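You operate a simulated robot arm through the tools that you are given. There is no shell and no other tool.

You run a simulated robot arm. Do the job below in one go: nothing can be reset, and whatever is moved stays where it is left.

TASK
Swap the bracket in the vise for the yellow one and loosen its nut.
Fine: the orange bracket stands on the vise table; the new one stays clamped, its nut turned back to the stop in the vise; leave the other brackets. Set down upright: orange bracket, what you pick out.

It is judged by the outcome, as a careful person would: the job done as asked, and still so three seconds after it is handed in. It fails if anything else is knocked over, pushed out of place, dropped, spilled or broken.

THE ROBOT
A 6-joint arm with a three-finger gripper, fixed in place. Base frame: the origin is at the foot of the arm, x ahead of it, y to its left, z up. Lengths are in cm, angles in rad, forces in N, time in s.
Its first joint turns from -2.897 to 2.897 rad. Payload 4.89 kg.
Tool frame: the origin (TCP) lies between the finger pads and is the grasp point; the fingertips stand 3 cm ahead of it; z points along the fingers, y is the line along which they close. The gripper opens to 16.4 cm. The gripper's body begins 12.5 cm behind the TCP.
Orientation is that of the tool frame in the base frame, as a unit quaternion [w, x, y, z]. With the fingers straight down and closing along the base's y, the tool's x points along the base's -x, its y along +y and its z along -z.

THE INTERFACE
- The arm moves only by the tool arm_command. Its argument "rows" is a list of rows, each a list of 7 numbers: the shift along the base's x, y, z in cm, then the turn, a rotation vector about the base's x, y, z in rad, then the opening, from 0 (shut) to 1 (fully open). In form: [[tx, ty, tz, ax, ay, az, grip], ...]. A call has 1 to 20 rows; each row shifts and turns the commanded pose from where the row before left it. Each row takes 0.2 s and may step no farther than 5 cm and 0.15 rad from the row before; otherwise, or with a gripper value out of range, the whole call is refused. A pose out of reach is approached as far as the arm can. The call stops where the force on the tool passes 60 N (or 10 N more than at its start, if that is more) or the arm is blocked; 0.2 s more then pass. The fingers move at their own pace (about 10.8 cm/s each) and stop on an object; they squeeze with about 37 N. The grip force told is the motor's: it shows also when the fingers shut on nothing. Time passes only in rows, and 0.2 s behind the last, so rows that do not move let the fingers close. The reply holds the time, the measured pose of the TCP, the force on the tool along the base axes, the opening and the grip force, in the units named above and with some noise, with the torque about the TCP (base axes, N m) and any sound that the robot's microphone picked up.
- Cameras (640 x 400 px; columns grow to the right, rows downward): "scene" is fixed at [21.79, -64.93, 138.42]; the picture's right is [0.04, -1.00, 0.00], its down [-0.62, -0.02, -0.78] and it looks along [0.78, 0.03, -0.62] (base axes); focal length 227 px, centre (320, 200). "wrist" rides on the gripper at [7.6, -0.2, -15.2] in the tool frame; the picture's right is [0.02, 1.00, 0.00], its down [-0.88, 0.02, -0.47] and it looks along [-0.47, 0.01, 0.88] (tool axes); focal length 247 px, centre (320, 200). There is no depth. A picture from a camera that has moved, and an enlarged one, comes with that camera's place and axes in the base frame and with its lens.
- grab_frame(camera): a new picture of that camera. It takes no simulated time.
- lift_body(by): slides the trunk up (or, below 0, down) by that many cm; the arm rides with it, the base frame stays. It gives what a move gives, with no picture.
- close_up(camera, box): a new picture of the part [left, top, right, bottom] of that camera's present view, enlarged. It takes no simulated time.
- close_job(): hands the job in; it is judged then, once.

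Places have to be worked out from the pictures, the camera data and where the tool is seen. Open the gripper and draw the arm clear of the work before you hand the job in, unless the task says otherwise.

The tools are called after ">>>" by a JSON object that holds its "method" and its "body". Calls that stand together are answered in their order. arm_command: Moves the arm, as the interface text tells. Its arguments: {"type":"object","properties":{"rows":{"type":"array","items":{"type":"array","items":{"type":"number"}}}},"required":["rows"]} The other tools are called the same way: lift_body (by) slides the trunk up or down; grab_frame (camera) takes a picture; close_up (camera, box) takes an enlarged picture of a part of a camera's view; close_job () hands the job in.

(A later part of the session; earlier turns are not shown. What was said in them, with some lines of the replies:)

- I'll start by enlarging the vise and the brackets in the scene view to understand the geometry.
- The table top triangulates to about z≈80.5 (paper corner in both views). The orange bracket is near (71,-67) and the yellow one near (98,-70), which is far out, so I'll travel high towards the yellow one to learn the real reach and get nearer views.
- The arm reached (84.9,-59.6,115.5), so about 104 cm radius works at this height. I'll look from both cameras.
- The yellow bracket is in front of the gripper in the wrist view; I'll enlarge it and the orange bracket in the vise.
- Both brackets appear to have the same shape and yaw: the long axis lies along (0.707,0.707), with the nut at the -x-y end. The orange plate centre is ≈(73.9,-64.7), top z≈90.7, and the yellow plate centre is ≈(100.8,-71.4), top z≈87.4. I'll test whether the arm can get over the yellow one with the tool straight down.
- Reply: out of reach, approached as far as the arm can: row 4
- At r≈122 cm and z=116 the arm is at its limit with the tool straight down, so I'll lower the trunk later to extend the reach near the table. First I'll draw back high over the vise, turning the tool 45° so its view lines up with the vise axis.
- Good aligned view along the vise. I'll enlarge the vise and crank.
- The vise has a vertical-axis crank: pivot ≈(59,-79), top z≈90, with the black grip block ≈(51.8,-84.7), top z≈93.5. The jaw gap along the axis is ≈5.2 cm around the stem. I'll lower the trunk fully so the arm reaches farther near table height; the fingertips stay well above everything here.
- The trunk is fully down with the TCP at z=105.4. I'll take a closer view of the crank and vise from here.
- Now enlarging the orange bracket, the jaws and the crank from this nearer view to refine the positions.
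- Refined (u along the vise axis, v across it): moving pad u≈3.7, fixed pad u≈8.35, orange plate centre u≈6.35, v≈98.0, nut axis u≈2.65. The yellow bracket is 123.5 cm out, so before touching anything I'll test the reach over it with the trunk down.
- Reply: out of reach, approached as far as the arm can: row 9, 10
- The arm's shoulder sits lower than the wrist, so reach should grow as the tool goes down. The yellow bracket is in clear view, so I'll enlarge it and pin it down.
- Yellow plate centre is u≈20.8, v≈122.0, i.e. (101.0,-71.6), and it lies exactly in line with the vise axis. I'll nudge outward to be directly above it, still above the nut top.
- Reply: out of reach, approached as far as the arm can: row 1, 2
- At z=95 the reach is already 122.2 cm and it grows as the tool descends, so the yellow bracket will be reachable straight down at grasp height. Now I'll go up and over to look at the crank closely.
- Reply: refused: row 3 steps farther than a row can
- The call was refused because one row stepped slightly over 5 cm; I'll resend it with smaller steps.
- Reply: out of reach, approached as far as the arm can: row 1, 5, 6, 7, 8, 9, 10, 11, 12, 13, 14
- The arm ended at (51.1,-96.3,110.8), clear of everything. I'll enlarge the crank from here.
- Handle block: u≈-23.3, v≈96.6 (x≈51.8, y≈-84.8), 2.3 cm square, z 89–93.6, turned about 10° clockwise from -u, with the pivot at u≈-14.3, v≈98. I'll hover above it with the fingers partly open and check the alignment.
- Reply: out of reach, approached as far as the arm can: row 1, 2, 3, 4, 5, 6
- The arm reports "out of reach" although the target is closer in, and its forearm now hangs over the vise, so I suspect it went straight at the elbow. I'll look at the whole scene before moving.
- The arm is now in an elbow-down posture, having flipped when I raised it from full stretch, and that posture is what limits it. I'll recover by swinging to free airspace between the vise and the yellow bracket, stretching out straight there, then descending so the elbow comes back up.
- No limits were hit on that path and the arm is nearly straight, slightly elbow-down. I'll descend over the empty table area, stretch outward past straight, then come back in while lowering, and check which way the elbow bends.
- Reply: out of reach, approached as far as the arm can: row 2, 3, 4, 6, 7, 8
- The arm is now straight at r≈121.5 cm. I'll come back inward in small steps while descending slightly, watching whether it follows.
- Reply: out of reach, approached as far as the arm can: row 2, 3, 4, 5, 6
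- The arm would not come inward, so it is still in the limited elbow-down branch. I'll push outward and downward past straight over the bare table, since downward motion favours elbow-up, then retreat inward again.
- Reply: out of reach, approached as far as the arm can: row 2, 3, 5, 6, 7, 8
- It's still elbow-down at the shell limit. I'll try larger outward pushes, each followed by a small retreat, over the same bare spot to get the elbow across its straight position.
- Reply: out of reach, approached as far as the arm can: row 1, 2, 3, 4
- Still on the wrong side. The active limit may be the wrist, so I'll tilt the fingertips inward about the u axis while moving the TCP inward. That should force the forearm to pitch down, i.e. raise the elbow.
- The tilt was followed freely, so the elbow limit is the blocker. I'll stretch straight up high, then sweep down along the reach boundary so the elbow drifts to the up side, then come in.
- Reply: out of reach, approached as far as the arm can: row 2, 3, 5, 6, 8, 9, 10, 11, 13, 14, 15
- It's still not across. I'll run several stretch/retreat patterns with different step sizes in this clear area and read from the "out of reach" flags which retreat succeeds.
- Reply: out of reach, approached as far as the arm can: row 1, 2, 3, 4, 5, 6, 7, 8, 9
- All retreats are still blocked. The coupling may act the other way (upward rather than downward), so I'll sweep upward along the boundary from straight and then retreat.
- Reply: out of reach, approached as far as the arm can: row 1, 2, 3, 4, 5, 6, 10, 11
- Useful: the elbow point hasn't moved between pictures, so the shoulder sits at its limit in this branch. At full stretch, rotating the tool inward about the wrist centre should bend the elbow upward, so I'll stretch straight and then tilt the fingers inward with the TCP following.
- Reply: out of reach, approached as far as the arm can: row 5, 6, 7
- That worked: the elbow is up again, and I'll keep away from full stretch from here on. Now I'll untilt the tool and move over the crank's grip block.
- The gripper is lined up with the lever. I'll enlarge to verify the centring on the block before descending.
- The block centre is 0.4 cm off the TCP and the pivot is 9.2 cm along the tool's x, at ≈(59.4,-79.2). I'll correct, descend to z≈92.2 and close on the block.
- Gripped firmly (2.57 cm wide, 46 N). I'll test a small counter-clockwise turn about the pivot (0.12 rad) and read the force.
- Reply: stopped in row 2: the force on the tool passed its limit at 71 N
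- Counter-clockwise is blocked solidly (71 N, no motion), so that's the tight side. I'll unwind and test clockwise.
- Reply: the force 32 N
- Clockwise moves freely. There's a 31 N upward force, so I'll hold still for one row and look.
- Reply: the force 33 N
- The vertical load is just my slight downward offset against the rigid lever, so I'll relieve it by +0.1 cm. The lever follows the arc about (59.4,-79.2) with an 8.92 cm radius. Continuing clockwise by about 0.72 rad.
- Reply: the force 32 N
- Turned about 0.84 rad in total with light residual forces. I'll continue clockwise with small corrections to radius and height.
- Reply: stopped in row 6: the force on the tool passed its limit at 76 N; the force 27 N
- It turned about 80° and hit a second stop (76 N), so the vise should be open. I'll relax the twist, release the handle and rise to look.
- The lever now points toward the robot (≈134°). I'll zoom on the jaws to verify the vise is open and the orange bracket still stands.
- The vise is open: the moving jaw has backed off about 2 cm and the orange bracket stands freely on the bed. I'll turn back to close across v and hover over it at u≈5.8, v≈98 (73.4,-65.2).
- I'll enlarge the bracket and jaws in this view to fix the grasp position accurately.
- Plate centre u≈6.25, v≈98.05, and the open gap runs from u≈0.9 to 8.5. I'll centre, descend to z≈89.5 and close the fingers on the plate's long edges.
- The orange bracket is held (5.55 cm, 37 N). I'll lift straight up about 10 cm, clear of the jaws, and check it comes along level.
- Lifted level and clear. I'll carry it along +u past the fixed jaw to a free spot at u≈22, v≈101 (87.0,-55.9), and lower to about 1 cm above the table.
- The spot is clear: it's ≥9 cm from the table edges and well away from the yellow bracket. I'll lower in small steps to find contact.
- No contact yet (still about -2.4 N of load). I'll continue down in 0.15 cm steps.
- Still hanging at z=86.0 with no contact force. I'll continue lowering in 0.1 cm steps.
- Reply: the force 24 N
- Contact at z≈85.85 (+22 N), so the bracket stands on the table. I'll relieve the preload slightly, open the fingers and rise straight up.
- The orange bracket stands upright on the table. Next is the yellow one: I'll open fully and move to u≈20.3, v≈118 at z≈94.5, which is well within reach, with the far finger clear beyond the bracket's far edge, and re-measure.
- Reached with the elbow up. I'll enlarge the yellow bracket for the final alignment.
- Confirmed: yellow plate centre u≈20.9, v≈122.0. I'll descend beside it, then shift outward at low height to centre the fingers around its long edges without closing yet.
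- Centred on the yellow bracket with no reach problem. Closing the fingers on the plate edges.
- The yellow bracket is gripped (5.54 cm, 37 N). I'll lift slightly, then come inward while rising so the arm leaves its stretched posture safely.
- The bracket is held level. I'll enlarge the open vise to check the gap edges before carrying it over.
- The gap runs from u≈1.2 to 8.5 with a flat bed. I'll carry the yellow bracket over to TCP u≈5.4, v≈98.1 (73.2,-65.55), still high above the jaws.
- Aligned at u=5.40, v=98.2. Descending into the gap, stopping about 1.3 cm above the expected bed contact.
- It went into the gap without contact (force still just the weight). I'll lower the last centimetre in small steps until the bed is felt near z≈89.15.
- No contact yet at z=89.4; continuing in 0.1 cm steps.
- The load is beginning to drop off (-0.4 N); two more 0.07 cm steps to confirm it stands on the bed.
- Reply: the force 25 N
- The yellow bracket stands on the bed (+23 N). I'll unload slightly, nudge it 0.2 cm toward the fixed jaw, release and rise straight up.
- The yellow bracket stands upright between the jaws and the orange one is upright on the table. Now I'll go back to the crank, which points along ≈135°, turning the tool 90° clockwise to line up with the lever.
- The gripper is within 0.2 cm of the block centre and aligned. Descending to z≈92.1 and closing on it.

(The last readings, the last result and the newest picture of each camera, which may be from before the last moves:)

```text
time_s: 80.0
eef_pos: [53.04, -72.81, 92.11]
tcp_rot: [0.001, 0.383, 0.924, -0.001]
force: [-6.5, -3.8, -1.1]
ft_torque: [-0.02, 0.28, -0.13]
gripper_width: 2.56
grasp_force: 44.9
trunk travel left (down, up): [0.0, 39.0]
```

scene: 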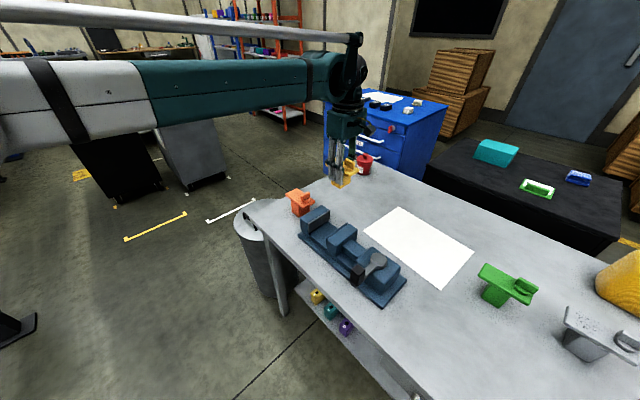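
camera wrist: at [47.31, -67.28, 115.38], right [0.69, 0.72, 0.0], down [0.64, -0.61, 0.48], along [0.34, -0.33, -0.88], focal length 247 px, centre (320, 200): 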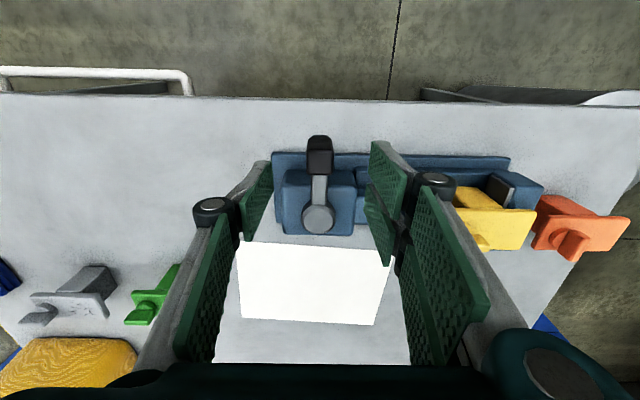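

Gripped (2.56 cm, 45 N). Turning counter-clockwise about the pivot to close the vise, first about 41°.

>>> {"method": "arm_command", "body": {"rows": [[-0.711, -0.798, 0, 0, 0, 0.12, 0], [-0.608, -0.875, 0, 0, 0, 0.12, 0], [-0.5, -0.944, 0, 0, 0, 0.12, 0], [-0.382, -0.996, 0, 0, 0, 0.12, 0], [-0.261, -1.036, 0, 0, 0, 0.12, 0], [-0.136, -1.058, 0, 0, 0, 0.12, 0], [0, 0, 0, 0, 0, 0, 0]]}}

>>> {"method": "close_up", "body": {"camera": "scene", "box": [280, 180, 420, 310]}}

```text
time_s: 81.6
eef_pos: [50.58, -78.67, 92.3]
tcp_rot: [0.003, 0.031, 1.0, -0.001]
force: [-14.2, -2.1, -3.9]
ft_torque: [-0.07, 1.26, -0.2]
gripper_width: 2.6
grasp_force: 45.5
trunk travel left (down, up): [0.0, 39.0]
```

```text
3.08 times, centred on (350, 245) of scene
camera zoom: at [21.79, -64.93, 138.42], right [0.04, -1.0, 0.0], down [-0.62, -0.02, -0.78], along [0.78, 0.03, -0.62], focal length 697 px, centre (228, 62)
```

zoom: 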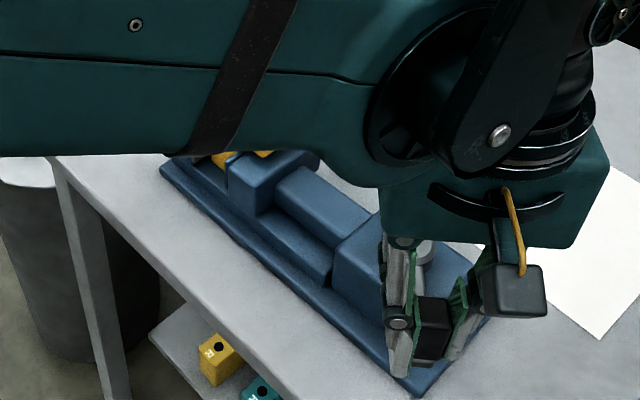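

It follows well with light forces. Continuing counter-clockwise toward the clamped angle (~214°), slower near the end.

>>> {"method": "arm_command", "body": {"rows": [[-0.057, -1.07, 0, 0, 0, 0.12, 0], [0.12, -1.066, 0, 0, 0, 0.12, 0], [0.248, -1.045, 0, 0, 0, 0.12, 0], [0.37, -1.006, 0, 0, 0, 0.12, 0], [0.232, -0.487, 0, 0, 0, 0.06, 0], [0, 0, 0, 0, 0, 0, 0]]}}

```text
time_s: 83.0
eef_pos: [51.35, -83.31, 92.08]
tcp_rot: [0.003, -0.237, 0.972, -0.001]
force: [11.5, -7.1, 7.8]
ft_torque: [0.15, -1.14, -0.83]
gripper_width: 2.59
grasp_force: 45.1
trunk travel left (down, up): [0.0, 39.0]
```

It's at ≈207.5° with no clamping resistance yet. I'll continue in 0.04 rad steps until the force stop shows it is clamped.

>>> {"method": "arm_command", "body": {"rows": [[0.17, -0.317, 0, 0, 0, 0.04, 0], [0.182, -0.309, 0, 0, 0, 0.04, 0], [0.195, -0.302, 0, 0, 0, 0.04, 0], [0, 0, 0, 0, 0, 0, 0]]}}

```text
time_s: 84.0
eef_pos: [51.87, -84.18, 92.18]
tcp_rot: [0.002, -0.294, 0.956, 0.0]
force: [14.9, -10.1, 13.1]
ft_torque: [-0.14, -0.65, -1.15]
gripper_width: 2.59
grasp_force: 45.3
trunk travel left (down, up): [0.0, 39.0]
```

At 214.2° the net moment on the lever is still about zero, so it isn't tight yet. I'll continue a few more small steps until it stops.

>>> {"method": "arm_command", "body": {"rows": [[0.19, -0.31, 0, 0, 0, 0.025, 0], [0.2, -0.3, 0, 0, 0, 0.03, 0], [0, 0, 0, 0, 0, 0, 0]]}}

```text
time_s: 84.9
eef_pos: [52.06, -84.44, 92.16]
tcp_rot: [0.001, -0.32, 0.947, 0.004]
force: [-5.5, 15.9, 0.0]
ft_torque: [0.52, 0.3, -1.18]
gripper_width: 2.62
grasp_force: 45.0
trunk travel left (down, up): [0.0, 39.0]
stopped in row 3: the force on the tool passed its limit at 63 N (the readings are from after the stop); the commanded pose is now the measured one
```

It stopped at 63 N at the same position where the vise was originally tight, so the yellow bracket is clamped. I'll relax the twist, release the handle and rise for a look.

>>> {"method": "arm_command", "body": {"rows": [[0, 0, 0, 0, 0, -0.04, 0], [0, 0, 0, 0, 0, 0, 0.2], [0, 0, 0, 0, 0, 0, 0.4], [0, 0, 0, 0, 0, 0, 0.45], [0, 0, 2.5, 0, 0, 0, 0.45], [0, 0, 4, 0, 0, 0, 0.45], [0, 0, 4, 0, 0, 0, 0.45], [0, 0, 4, 0, 0, 0, 0.45], [0, 0, 0, 0, 0, 0, 0.45]]}}

>>> {"method": "grab_frame", "body": {"camera": "wrist"}}

>>> {"method": "grab_frame", "body": {"camera": "scene"}}

```text
time_s: 86.9
eef_pos: [51.91, -84.56, 106.68]
tcp_rot: [0.002, -0.301, 0.954, 0.003]
force: [0.5, 0.2, 0.2]
ft_torque: [0.01, 0.01, 0.01]
gripper_width: 7.42
grasp_force: 0.0
trunk travel left (down, up): [0.0, 39.0]
```

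```text
taken
camera wrist: at [45.92, -89.27, 121.99], right [-0.59, 0.81, 0.0], down [0.71, 0.52, 0.48], along [0.38, 0.28, -0.88], focal length 247 px, centre (320, 200)
```

wrist: 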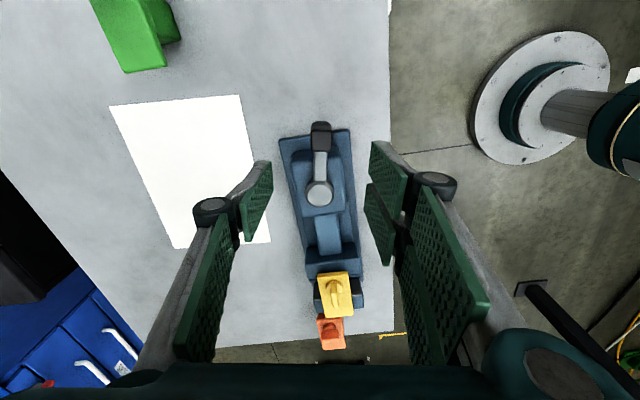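

```text
taken
```

scene: 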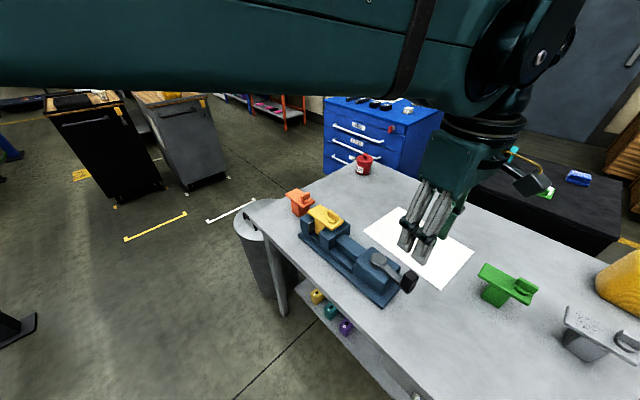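

>>> {"method": "close_up", "body": {"camera": "scene", "box": [280, 180, 370, 260]}}

>>> {"method": "close_up", "body": {"camera": "wrist", "box": [280, 230, 390, 350]}}

```text
5.00 times, centred on (325, 220) of scene
camera zoom: at [21.79, -64.93, 138.42], right [0.04, -1.0, 0.0], down [-0.62, -0.02, -0.78], along [0.78, 0.03, -0.62], focal length 1133 px, centre (295, 100)
```

zoom: 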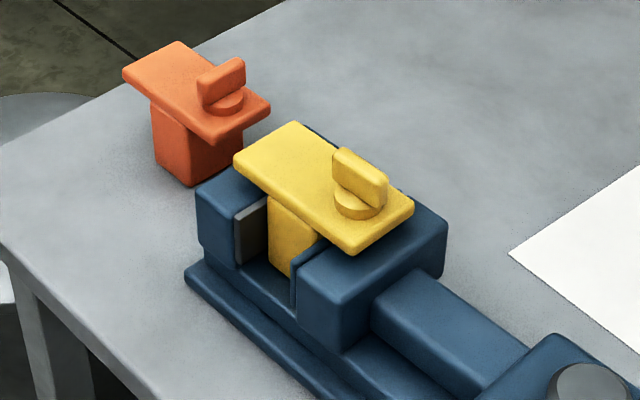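

```text
3.33 times, centred on (335, 290) of wrist
camera zoom: at [45.92, -89.27, 121.99], right [-0.59, 0.81, 0.0], down [0.71, 0.52, 0.48], along [0.38, 0.28, -0.88], focal length 823 px, centre (270, -100)
```

zoom: 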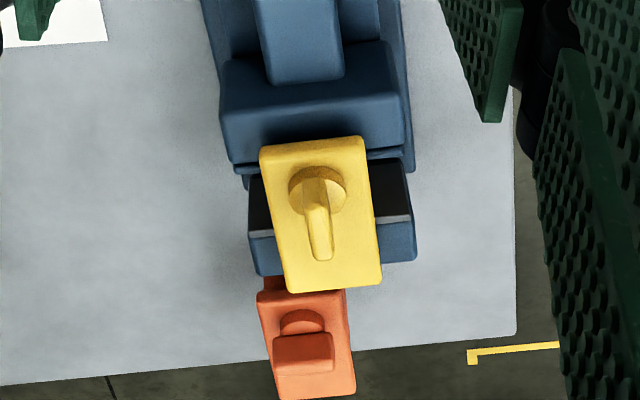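

The yellow stem sits flush between both pads, and both brackets are upright. Next is the nut, whose wing lies along u: I'll move above it (u≈2.8, v≈98.1) and turn the tool half a turn clockwise on the way, so there is plenty of counter-clockwise wrist travel left.

>>> {"method": "arm_command", "body": {"rows": [[0.97, 0.86, 0, 0, 0, -0.1484, 0.3], [0.97, 0.86, 0, 0, 0, -0.1484, 0.3], [0.97, 0.86, 0, 0, 0, -0.1484, 0.3], [0.97, 0.86, 0, 0, 0, -0.1484, 0.3], [0.97, 0.86, 0, 0, 0, -0.1484, 0.3], [0.97, 0.86, 0, 0, 0, -0.1484, 0.3], [0.97, 0.86, 0, 0, 0, -0.1484, 0.3], [0.97, 0.86, 0, 0, 0, -0.1484, 0.3], [0.97, 0.86, 0, 0, 0, -0.1484, 0.3], [0.97, 0.86, 0, 0, 0, -0.1484, 0.3], [0.97, 0.86, 0, 0, 0, -0.1484, 0.3], [0.97, 0.86, 0, 0, 0, -0.1484, 0.3], [0.97, 0.86, 0, 0, 0, -0.1484, 0.3], [0.97, 0.86, 0, 0, 0, -0.1484, 0.3], [0.97, 0.86, 0, 0, 0, -0.1484, 0.3], [0.97, 0.86, 0, 0, 0, -0.1484, 0.3], [0.97, 0.86, 0, 0, 0, -0.1484, 0.3], [0.97, 0.86, 0, 0, 0, -0.1484, 0.3], [0.97, 0.86, 0, 0, 0, -0.1484, 0.3], [0.97, 0.86, 0, 0, 0, -0.1484, 0.3]]}}

>>> {"method": "grab_frame", "body": {"camera": "wrist"}}

>>> {"method": "grab_frame", "body": {"camera": "scene"}}

```text
time_s: 91.1
eef_pos: [71.54, -67.34, 106.58]
tcp_rot: [0.003, 0.924, 0.382, -0.001]
force: [0.0, -0.5, -0.6]
ft_torque: [0.09, -0.13, 0.0]
gripper_width: 4.93
grasp_force: 0.2
trunk travel left (down, up): [0.0, 39.0]
```

```text
taken
camera wrist: at [76.86, -61.77, 121.88], right [0.72, -0.69, 0.0], down [-0.61, -0.63, 0.48], along [-0.33, -0.35, -0.88], focal length 247 px, centre (320, 200)
```

wrist: 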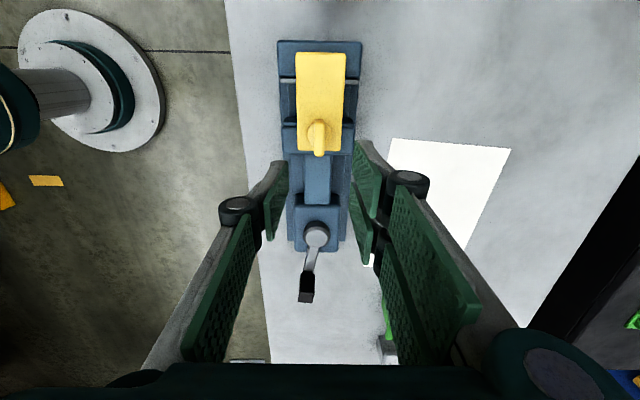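

```text
taken
```

scene: 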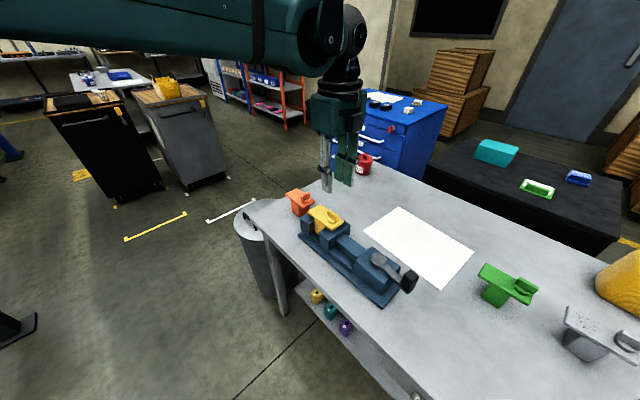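

The half turn worked without limits. I'll enlarge the nut to locate its axis and wing precisely.

>>> {"method": "close_up", "body": {"camera": "wrist", "box": [270, 40, 370, 170]}}

```text
3.08 times, centred on (320, 105) of wrist
camera zoom: at [76.86, -61.77, 121.88], right [0.72, -0.69, 0.0], down [-0.61, -0.63, 0.48], along [-0.33, -0.35, -0.88], focal length 760 px, centre (320, 492)
```

zoom: 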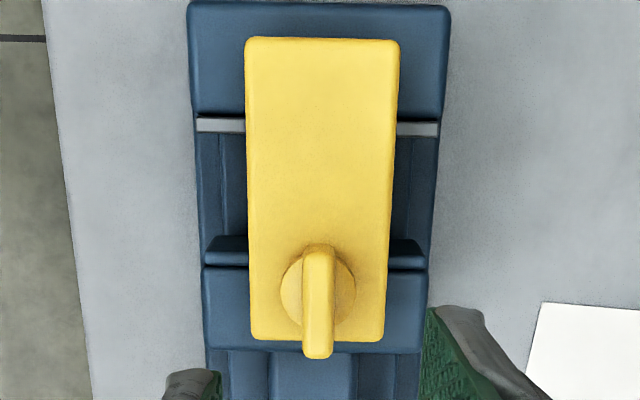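

The nut axis is at about u≈3.1, v≈98.1 with the wing exactly along u, and the TCP is nearly above it. I'll descend to about z=98 and re-measure close up.

>>> {"method": "arm_command", "body": {"rows": [[0.03, -0.05, -3, 0.006, 0, 0, 0.3], [0, 0, -3, 0, 0, 0, 0.3], [0, 0, -2.6, 0, 0, 0, 0.3], [0, 0, 0, 0, 0, 0, 0.3]]}}

>>> {"method": "grab_frame", "body": {"camera": "wrist"}}

>>> {"method": "close_up", "body": {"camera": "wrist", "box": [260, 50, 380, 210]}}

>>> {"method": "close_up", "body": {"camera": "scene", "box": [280, 150, 400, 260]}}

```text
time_s: 92.1
eef_pos: [71.43, -67.54, 97.89]
tcp_rot: [0.0, 0.924, 0.383, 0.0]
force: [0.4, 0.5, -0.2]
ft_torque: [-0.01, 0.01, -0.01]
gripper_width: 4.9
grasp_force: 0.1
trunk travel left (down, up): [0.0, 39.0]
```

```text
taken
camera wrist: at [76.79, -61.99, 113.17], right [0.72, -0.69, 0.0], down [-0.61, -0.64, 0.47], along [-0.33, -0.34, -0.88], focal length 247 px, centre (320, 200)
```

wrist: 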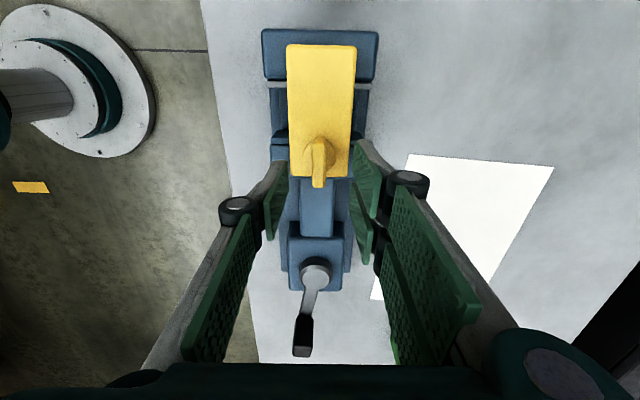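

```text
2.50 times, centred on (320, 130) of wrist
camera zoom: at [76.79, -61.99, 113.17], right [0.72, -0.69, 0.0], down [-0.61, -0.64, 0.47], along [-0.33, -0.34, -0.88], focal length 617 px, centre (320, 375)
```

zoom: 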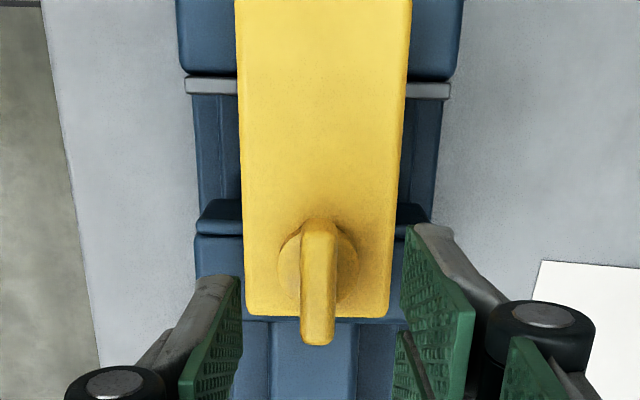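

```text
3.64 times, centred on (340, 205) of scene
camera zoom: at [21.79, -64.93, 138.42], right [0.04, -1.0, 0.0], down [-0.62, -0.02, -0.78], along [0.78, 0.03, -0.62], focal length 824 px, centre (247, 182)
```

zoom: 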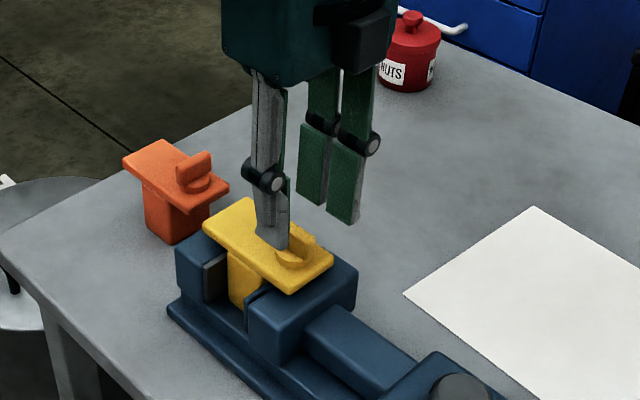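

The nut axis is 0.2 cm toward +u and 0.1 cm toward -v from the TCP. I'll correct that, narrow the fingers and descend so the tips are just above the nut's disc.

>>> {"method": "arm_command", "body": {"rows": [[0.07, 0.21, -1.0, 0, 0, 0, 0.2], [0, 0, -1.0, 0, 0, 0, 0.2], [0, 0, -0.7, 0, 0, 0, 0.2], [0, 0, -0.3, 0, 0, 0, 0.2], [0, 0, 0, 0, 0, 0, 0.2]]}}

>>> {"method": "close_up", "body": {"camera": "wrist", "box": [250, 80, 390, 240]}}

>>> {"method": "close_up", "body": {"camera": "scene", "box": [290, 180, 370, 250]}}

```text
time_s: 93.3
eef_pos: [71.58, -67.32, 94.95]
tcp_rot: [0.0, 0.924, 0.383, 0.0]
force: [-0.3, 0.0, 0.6]
ft_torque: [0.0, -0.04, 0.02]
gripper_width: 3.3
grasp_force: 0.1
trunk travel left (down, up): [0.0, 39.0]
```

```text
2.50 times, centred on (320, 160) of wrist
camera zoom: at [76.92, -61.71, 110.28], right [0.72, -0.69, 0.0], down [-0.61, -0.64, 0.47], along [-0.33, -0.34, -0.88], focal length 617 px, centre (320, 300)
```

zoom: 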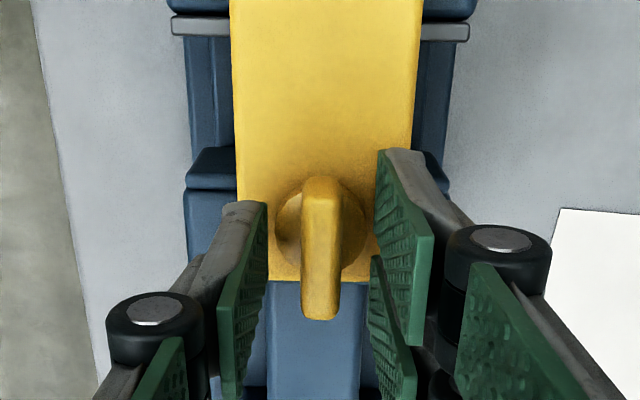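

```text
5.71 times, centred on (330, 215) of scene
camera zoom: at [21.79, -64.93, 138.42], right [0.04, -1.0, 0.0], down [-0.62, -0.02, -0.78], along [0.78, 0.03, -0.62], focal length 1295 px, centre (263, 114)
```

zoom: 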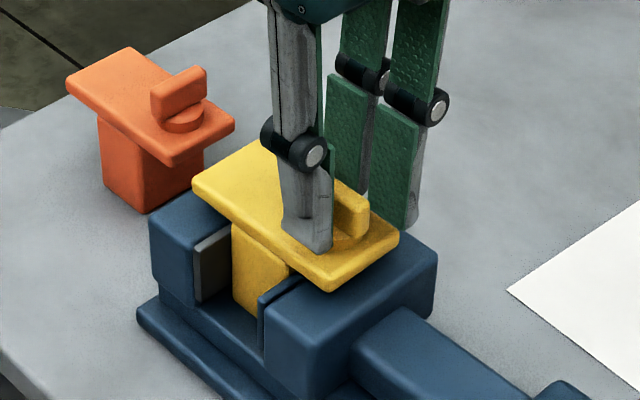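

The fingers straddle the wing symmetrically with no contact. I'll lower 0.2 cm more and close on the wing.

>>> {"method": "arm_command", "body": {"rows": [[0, 0, -0.2, 0, 0, 0, 0.2], [0, 0, 0, 0, 0, 0, 0.1], [0, 0, 0, 0, 0, 0, 0], [0, 0, 0, 0, 0, 0, 0], [0, 0, 0, 0, 0, 0, 0]]}}

>>> {"method": "close_up", "body": {"camera": "wrist", "box": [250, 80, 390, 240]}}

```text
time_s: 94.5
eef_pos: [71.57, -67.19, 94.75]
tcp_rot: [0.001, 0.924, 0.382, 0.0]
force: [9.8, -9.4, 3.6]
ft_torque: [-0.25, -0.3, -0.07]
gripper_width: 1.13
grasp_force: 36.5
trunk travel left (down, up): [0.0, 39.0]
```

```text
2.50 times, centred on (320, 160) of wrist
camera zoom: at [76.92, -61.74, 110.06], right [0.72, -0.69, 0.0], down [-0.61, -0.64, 0.47], along [-0.33, -0.34, -0.88], focal length 617 px, centre (320, 300)
```

zoom: 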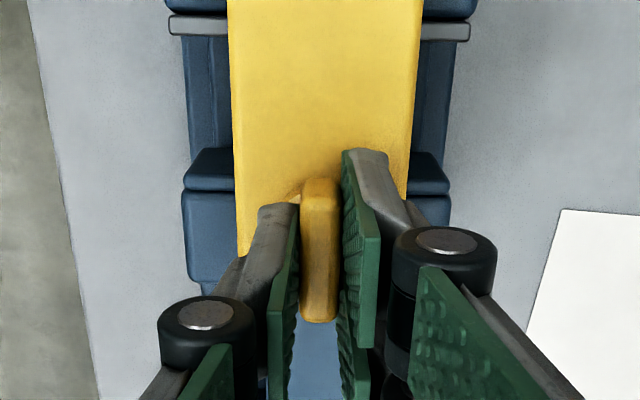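

Gripped on the wing (1.13 cm, 36 N). I'll ease the small sideways load and test a small counter-clockwise turn.

>>> {"method": "arm_command", "body": {"rows": [[0.03, -0.03, 0, 0, 0, 0, 0], [0, 0, 0, 0, 0, 0.05, 0], [0, 0, 0, 0, 0, 0.05, 0], [0, 0, 0, 0, 0, 0, 0]]}}

```text
time_s: 95.5
eef_pos: [71.53, -67.23, 94.72]
tcp_rot: [0.0, 0.904, 0.428, 0.0]
force: [0.6, -9.2, -1.8]
ft_torque: [-0.45, 0.17, -0.08]
gripper_width: 1.14
grasp_force: 36.8
trunk travel left (down, up): [0.0, 39.0]
```

The nut turns freely counter-clockwise (torque only -0.08 N m). Continuing in steps while watching torque and side force.

>>> {"method": "arm_command", "body": {"rows": [[0, 0, 0, 0, 0, 0.12, 0], [0, 0, 0, 0, 0, 0.12, 0], [0, 0, 0, 0, 0, 0.12, 0], [0, 0, 0, 0, 0, 0, 0]]}}

>>> {"method": "close_up", "body": {"camera": "wrist", "box": [250, 80, 390, 240]}}

```text
time_s: 96.5
eef_pos: [71.64, -67.24, 94.74]
tcp_rot: [0.0, 0.813, 0.583, 0.0]
force: [-0.7, -15.2, 0.6]
ft_torque: [-0.94, 0.2, -0.01]
gripper_width: 1.16
grasp_force: 37.3
trunk travel left (down, up): [0.0, 39.0]
```

```text
2.50 times, centred on (320, 160) of wrist
camera zoom: at [73.99, -60.0, 110.07], right [0.95, -0.3, 0.0], down [-0.26, -0.84, 0.47], along [-0.14, -0.45, -0.88], focal length 617 px, centre (320, 300)
```

zoom: 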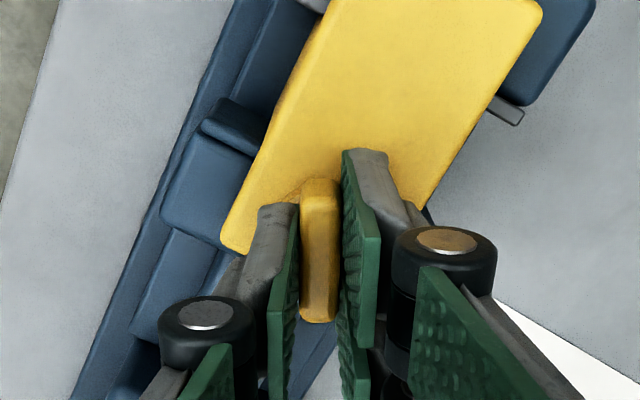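

The wing is turning with the gripper (about 0.46 rad so far). I'll continue counter-clockwise, easing -y slightly.

>>> {"method": "arm_command", "body": {"rows": [[0, -0.02, 0, 0, 0, 0.12, 0], [0, -0.02, 0, 0, 0, 0.12, 0], [0, -0.01, 0, 0, 0, 0.12, 0], [0, 0, 0, 0, 0, 0, 0]]}}

```text
time_s: 97.5
eef_pos: [71.77, -67.24, 94.76]
tcp_rot: [0.001, 0.694, 0.72, 0.0]
force: [20.0, -14.6, 9.2]
ft_torque: [-0.97, -0.57, -0.03]
gripper_width: 1.14
grasp_force: 37.0
trunk travel left (down, up): [0.0, 39.0]
```

About 47° turned, still free in torque. Side force is 25 N toward +x/-y, so I'll ease that way and continue.

>>> {"method": "arm_command", "body": {"rows": [[0.06, -0.04, -0.02, 0, 0, 0.08, 0], [0.03, -0.02, 0, 0, 0, 0.1, 0], [0.02, -0.01, 0, 0, 0, 0.1, 0], [0, 0, 0, 0, 0, 0, 0]]}}

```text
time_s: 98.5
eef_pos: [71.72, -67.19, 94.77]
tcp_rot: [-0.002, 0.587, 0.81, 0.0]
force: [7.5, 15.8, -3.6]
ft_torque: [0.64, -0.08, -0.02]
gripper_width: 1.12
grasp_force: 36.4
trunk travel left (down, up): [0.0, 39.0]
```

63° turned. Side force is now toward +y, so I'm easing that way and continuing.

>>> {"method": "arm_command", "body": {"rows": [[0.02, 0.04, 0, 0, 0, 0.1, 0], [0.01, 0.01, 0, 0, 0, 0.1, 0], [0, 0, 0, 0, 0, 0.1, 0], [0, 0, 0, 0, 0, 0, 0]]}}

```text
time_s: 99.5
eef_pos: [71.79, -67.25, 94.78]
tcp_rot: [-0.001, 0.46, 0.888, 0.0]
force: [4.6, 24.9, -6.3]
ft_torque: [1.17, 0.25, -0.03]
gripper_width: 1.15
grasp_force: 36.7
trunk travel left (down, up): [0.0, 39.0]
```

80° turned with no stop yet (z-torque about 0). Easing +y and continuing.

>>> {"method": "arm_command", "body": {"rows": [[0.01, 0.07, 0, 0, 0, 0.08, 0], [0, 0.02, 0, 0, 0, 0.1, 0], [0, 0.01, 0, 0, 0, 0.1, 0], [0, 0, 0, 0, 0, 0, 0]]}}

```text
time_s: 100.5
eef_pos: [71.88, -67.03, 94.83]
tcp_rot: [0.0, 0.33, 0.944, -0.001]
force: [28.6, 7.3, 8.5]
ft_torque: [-0.14, -1.15, -1.47]
gripper_width: 1.48
grasp_force: 37.3
trunk travel left (down, up): [0.0, 39.0]
```

A z-torque of -1.47 N m appeared and the pads spread to 1.48 cm, so the wing is resisting at a stop near 90°. I'll look before deciding.

>>> {"method": "close_up", "body": {"camera": "wrist", "box": [250, 80, 390, 240]}}

>>> {"method": "close_up", "body": {"camera": "scene", "box": [290, 180, 370, 250]}}

```text
2.50 times, centred on (320, 160) of wrist
camera zoom: at [65.85, -62.55, 110.09], right [0.61, 0.79, 0.0], down [0.7, -0.53, 0.47], along [0.38, -0.29, -0.88], focal length 617 px, centre (320, 300)
```

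zoom: 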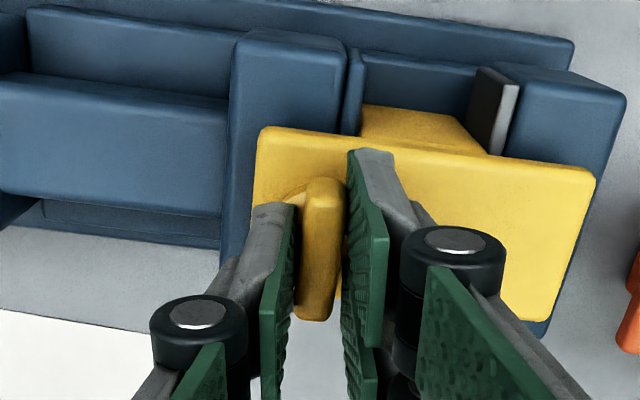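

```text
5.71 times, centred on (330, 215) of scene
camera zoom: at [21.79, -64.93, 138.42], right [0.04, -1.0, 0.0], down [-0.62, -0.02, -0.78], along [0.78, 0.03, -0.62], focal length 1295 px, centre (263, 114)
```

zoom: 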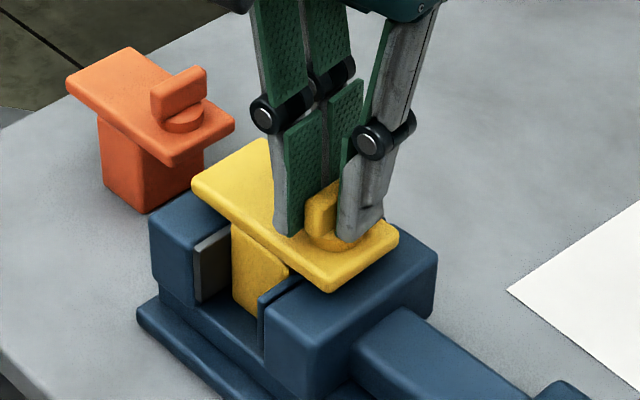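

The wing lags the gripper by several degrees, as against a hard stop. One more small push will confirm the torque rises without the wing moving.

>>> {"method": "arm_command", "body": {"rows": [[0, 0, 0, 0, 0, 0.05, 0], [0, 0, 0, 0, 0, 0, 0]]}}

>>> {"method": "close_up", "body": {"camera": "wrist", "box": [250, 80, 390, 240]}}

```text
time_s: 101.1
eef_pos: [71.76, -67.13, 94.72]
tcp_rot: [-0.001, 0.308, 0.951, 0.0]
force: [30.9, 6.1, 13.6]
ft_torque: [0.04, -1.05, -1.47]
gripper_width: 1.67
grasp_force: 37.1
trunk travel left (down, up): [0.0, 39.0]
```

```text
2.50 times, centred on (320, 160) of wrist
camera zoom: at [65.6, -62.81, 110.1], right [0.57, 0.82, 0.0], down [0.73, -0.5, 0.47], along [0.39, -0.27, -0.88], focal length 617 px, centre (320, 300)
```

zoom: 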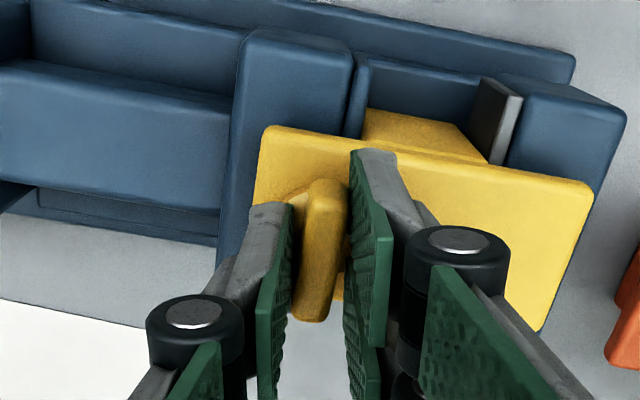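

The torque stayed at 1.47 N m while the pads merely spread further, so the nut is hard against its stop at ≈90°. I'll open straight away, so as not to turn it back, and rise.

>>> {"method": "arm_command", "body": {"rows": [[0, 0, 0, 0, 0, 0, 0.2], [0, 0, 0, 0, 0, 0, 0.3], [0, 0, 0, 0, 0, 0, 0.3], [0, 0, 2, 0, 0, 0, 0.3], [0, 0, 4, 0, 0, 0, 0.3], [0, 0, 4, 0, 0, 0, 0.3], [0, 0, 4, 0, 0, 0, 0.3], [0, 0, 0, 0, 0, 0, 0.3]]}}

>>> {"method": "grab_frame", "body": {"camera": "wrist"}}

>>> {"method": "close_up", "body": {"camera": "scene", "box": [280, 170, 430, 310]}}

```text
time_s: 102.9
eef_pos: [71.73, -67.34, 109.0]
tcp_rot: [0.0, 0.308, 0.951, 0.0]
force: [0.2, -0.6, 0.9]
ft_torque: [0.02, -0.04, 0.01]
gripper_width: 4.91
grasp_force: 0.0
trunk travel left (down, up): [0.0, 39.0]
```

```text
taken
camera wrist: at [65.59, -63.02, 124.33], right [0.57, 0.82, 0.0], down [0.73, -0.5, 0.47], along [0.39, -0.27, -0.88], focal length 247 px, centre (320, 200)
```

wrist: 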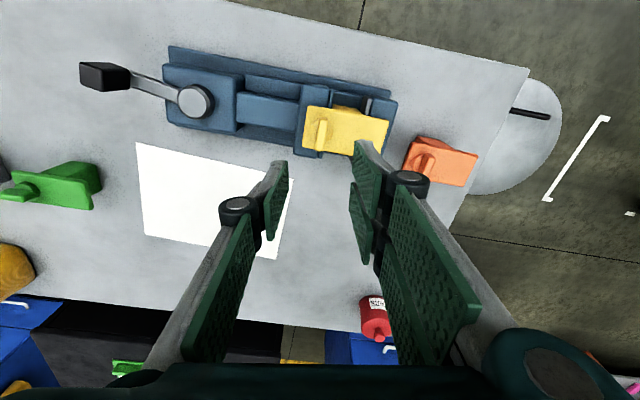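

```text
2.86 times, centred on (355, 240) of scene
camera zoom: at [21.79, -64.93, 138.42], right [0.04, -1.0, 0.0], down [-0.62, -0.02, -0.78], along [0.78, 0.03, -0.62], focal length 648 px, centre (220, 86)
```

zoom: 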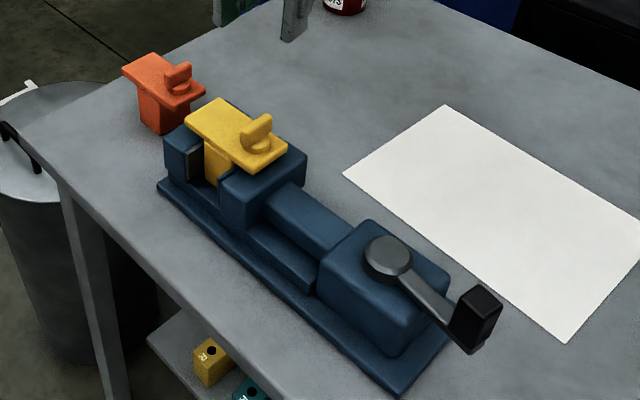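

Everything looks in place. I'll zoom in to verify the nut orientation, the clamping and the orange bracket's stance.

>>> {"method": "close_up", "body": {"camera": "wrist", "box": [270, 70, 490, 200]}}

>>> {"method": "close_up", "body": {"camera": "scene", "box": [285, 185, 365, 250]}}

```text
2.91 times, centred on (380, 135) of wrist
camera zoom: at [65.59, -63.02, 124.33], right [0.57, 0.82, 0.0], down [0.73, -0.5, 0.47], along [0.39, -0.27, -0.88], focal length 718 px, centre (146, 389)
```

zoom: 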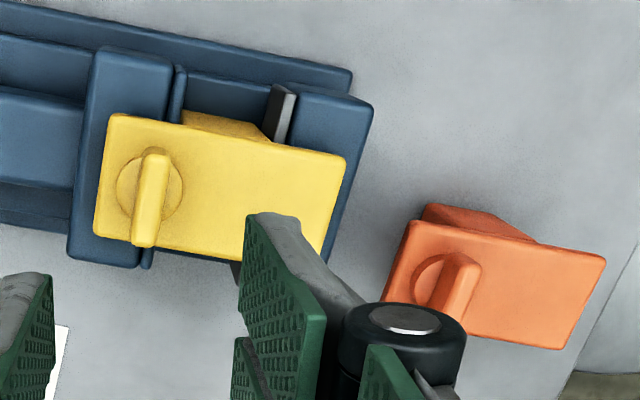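

```text
6.15 times, centred on (325, 218) of scene
camera zoom: at [21.79, -64.93, 138.42], right [0.04, -1.0, 0.0], down [-0.62, -0.02, -0.78], along [0.78, 0.03, -0.62], focal length 1395 px, centre (289, 92)
```

zoom: 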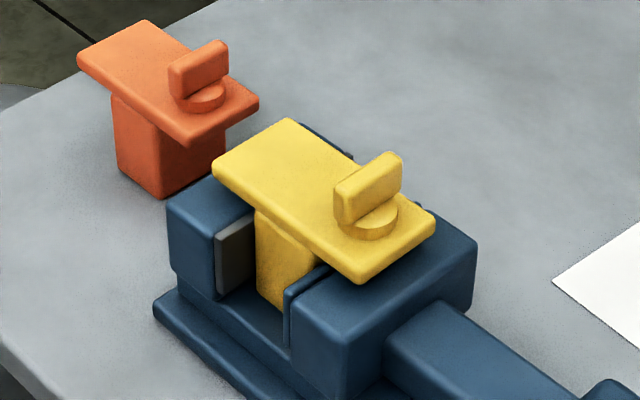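

The yellow nut's wing now lies across the plate like the orange one's. I'll compare the crank with its original clamped position using the same close-up as at the start.

>>> {"method": "close_up", "body": {"camera": "scene", "box": [340, 220, 430, 310]}}

>>> {"method": "close_up", "body": {"camera": "scene", "box": [280, 190, 440, 310]}}

```text
4.44 times, centred on (385, 265) of scene
camera zoom: at [21.79, -64.93, 138.42], right [0.04, -1.0, 0.0], down [-0.62, -0.02, -0.78], along [0.78, 0.03, -0.62], focal length 1007 px, centre (31, -89)
```

zoom: 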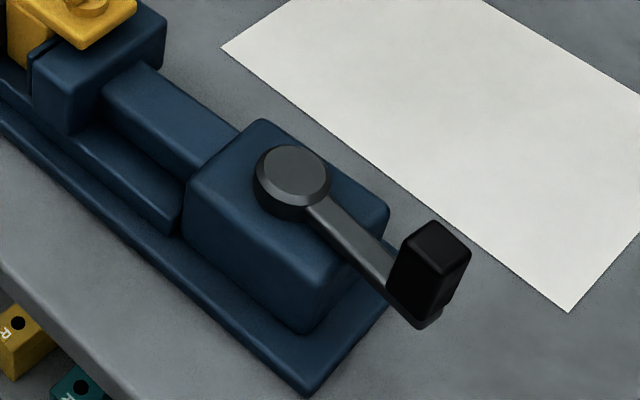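

```text
3.33 times, centred on (360, 250) of scene
camera zoom: at [21.79, -64.93, 138.42], right [0.04, -1.0, 0.0], down [-0.62, -0.02, -0.78], along [0.78, 0.03, -0.62], focal length 756 px, centre (187, 33)
```

zoom: 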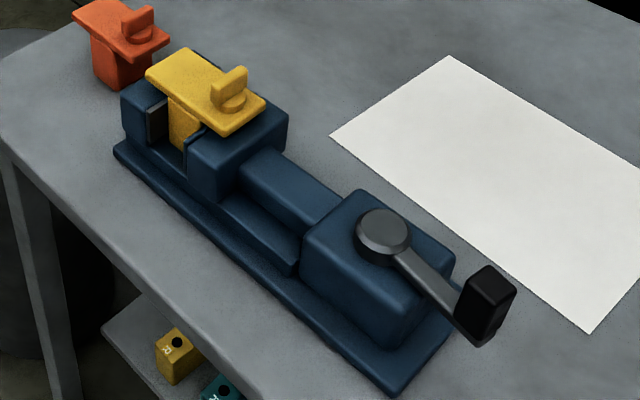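

The crank and bracket positions match the original clamped picture exactly. I'll now open the gripper and draw the arm back clear of the bench.

>>> {"method": "arm_command", "body": {"rows": [[0, 0, 3, 0, 0, 0, 0.3], [-2.8, 3.6, 0.5, 0, 0, 0, 0.5], [-2.8, 3.6, 0.5, 0, 0, 0, 0.8], [-2.8, 3.6, 0.5, 0, 0, 0, 1], [-2.8, 3.6, 0.5, 0, 0, 0, 1], [-2.8, 3.6, 0.5, 0, 0, 0, 1], [-2.8, 3.6, 0, 0, 0, 0, 1], [-2.8, 3.6, 0, 0, 0, 0, 1], [0, 0, 0, 0, 0, 0, 1]]}}

>>> {"method": "grab_frame", "body": {"camera": "scene"}}

```text
time_s: 104.9
eef_pos: [52.22, -42.14, 114.19]
tcp_rot: [0.0, 0.308, 0.951, 0.0]
force: [-0.5, -0.6, 0.7]
ft_torque: [0.06, 0.06, -0.03]
gripper_width: 16.43
grasp_force: 0.1
trunk travel left (down, up): [0.0, 39.0]
```

```text
taken
```

scene: 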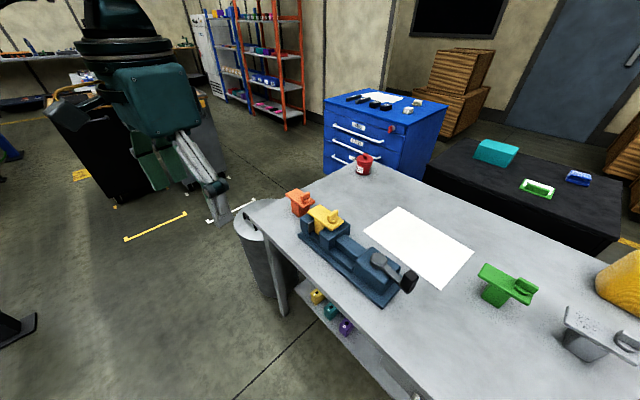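

The arm is clear and the gripper open. The orange bracket stands on the vise table, the yellow one is clamped with its nut at the stop, and the green and grey brackets and the jar are untouched. Handing the job in.

>>> {"method": "close_job", "body": {}}

```text
The job is handed in.
```

The swap is done and handed in.

- **Orange bracket:** it stands upright on the vise table, on the free area just past the fixed jaw.
- **Yellow bracket:** it is clamped in the vise. The crank is back at the angle it had when the orange one was tight, and it stopped against a firm force there.
- **Nut:** I turned it about 90° counter-clockwise, until it would not turn further. Its wing now lies across the plate, as the orange one's does. I took counter-clockwise as the loosening direction and did not test the other way.
- **Everything else:** the last picture shows the green and grey brackets, the jar and the paper where they were.

Early on the arm got stuck in an awkward posture while I tested its reach. I freed it in clear air over the bench, and nothing was touched. The gripper is open and the arm is drawn back from the bench.
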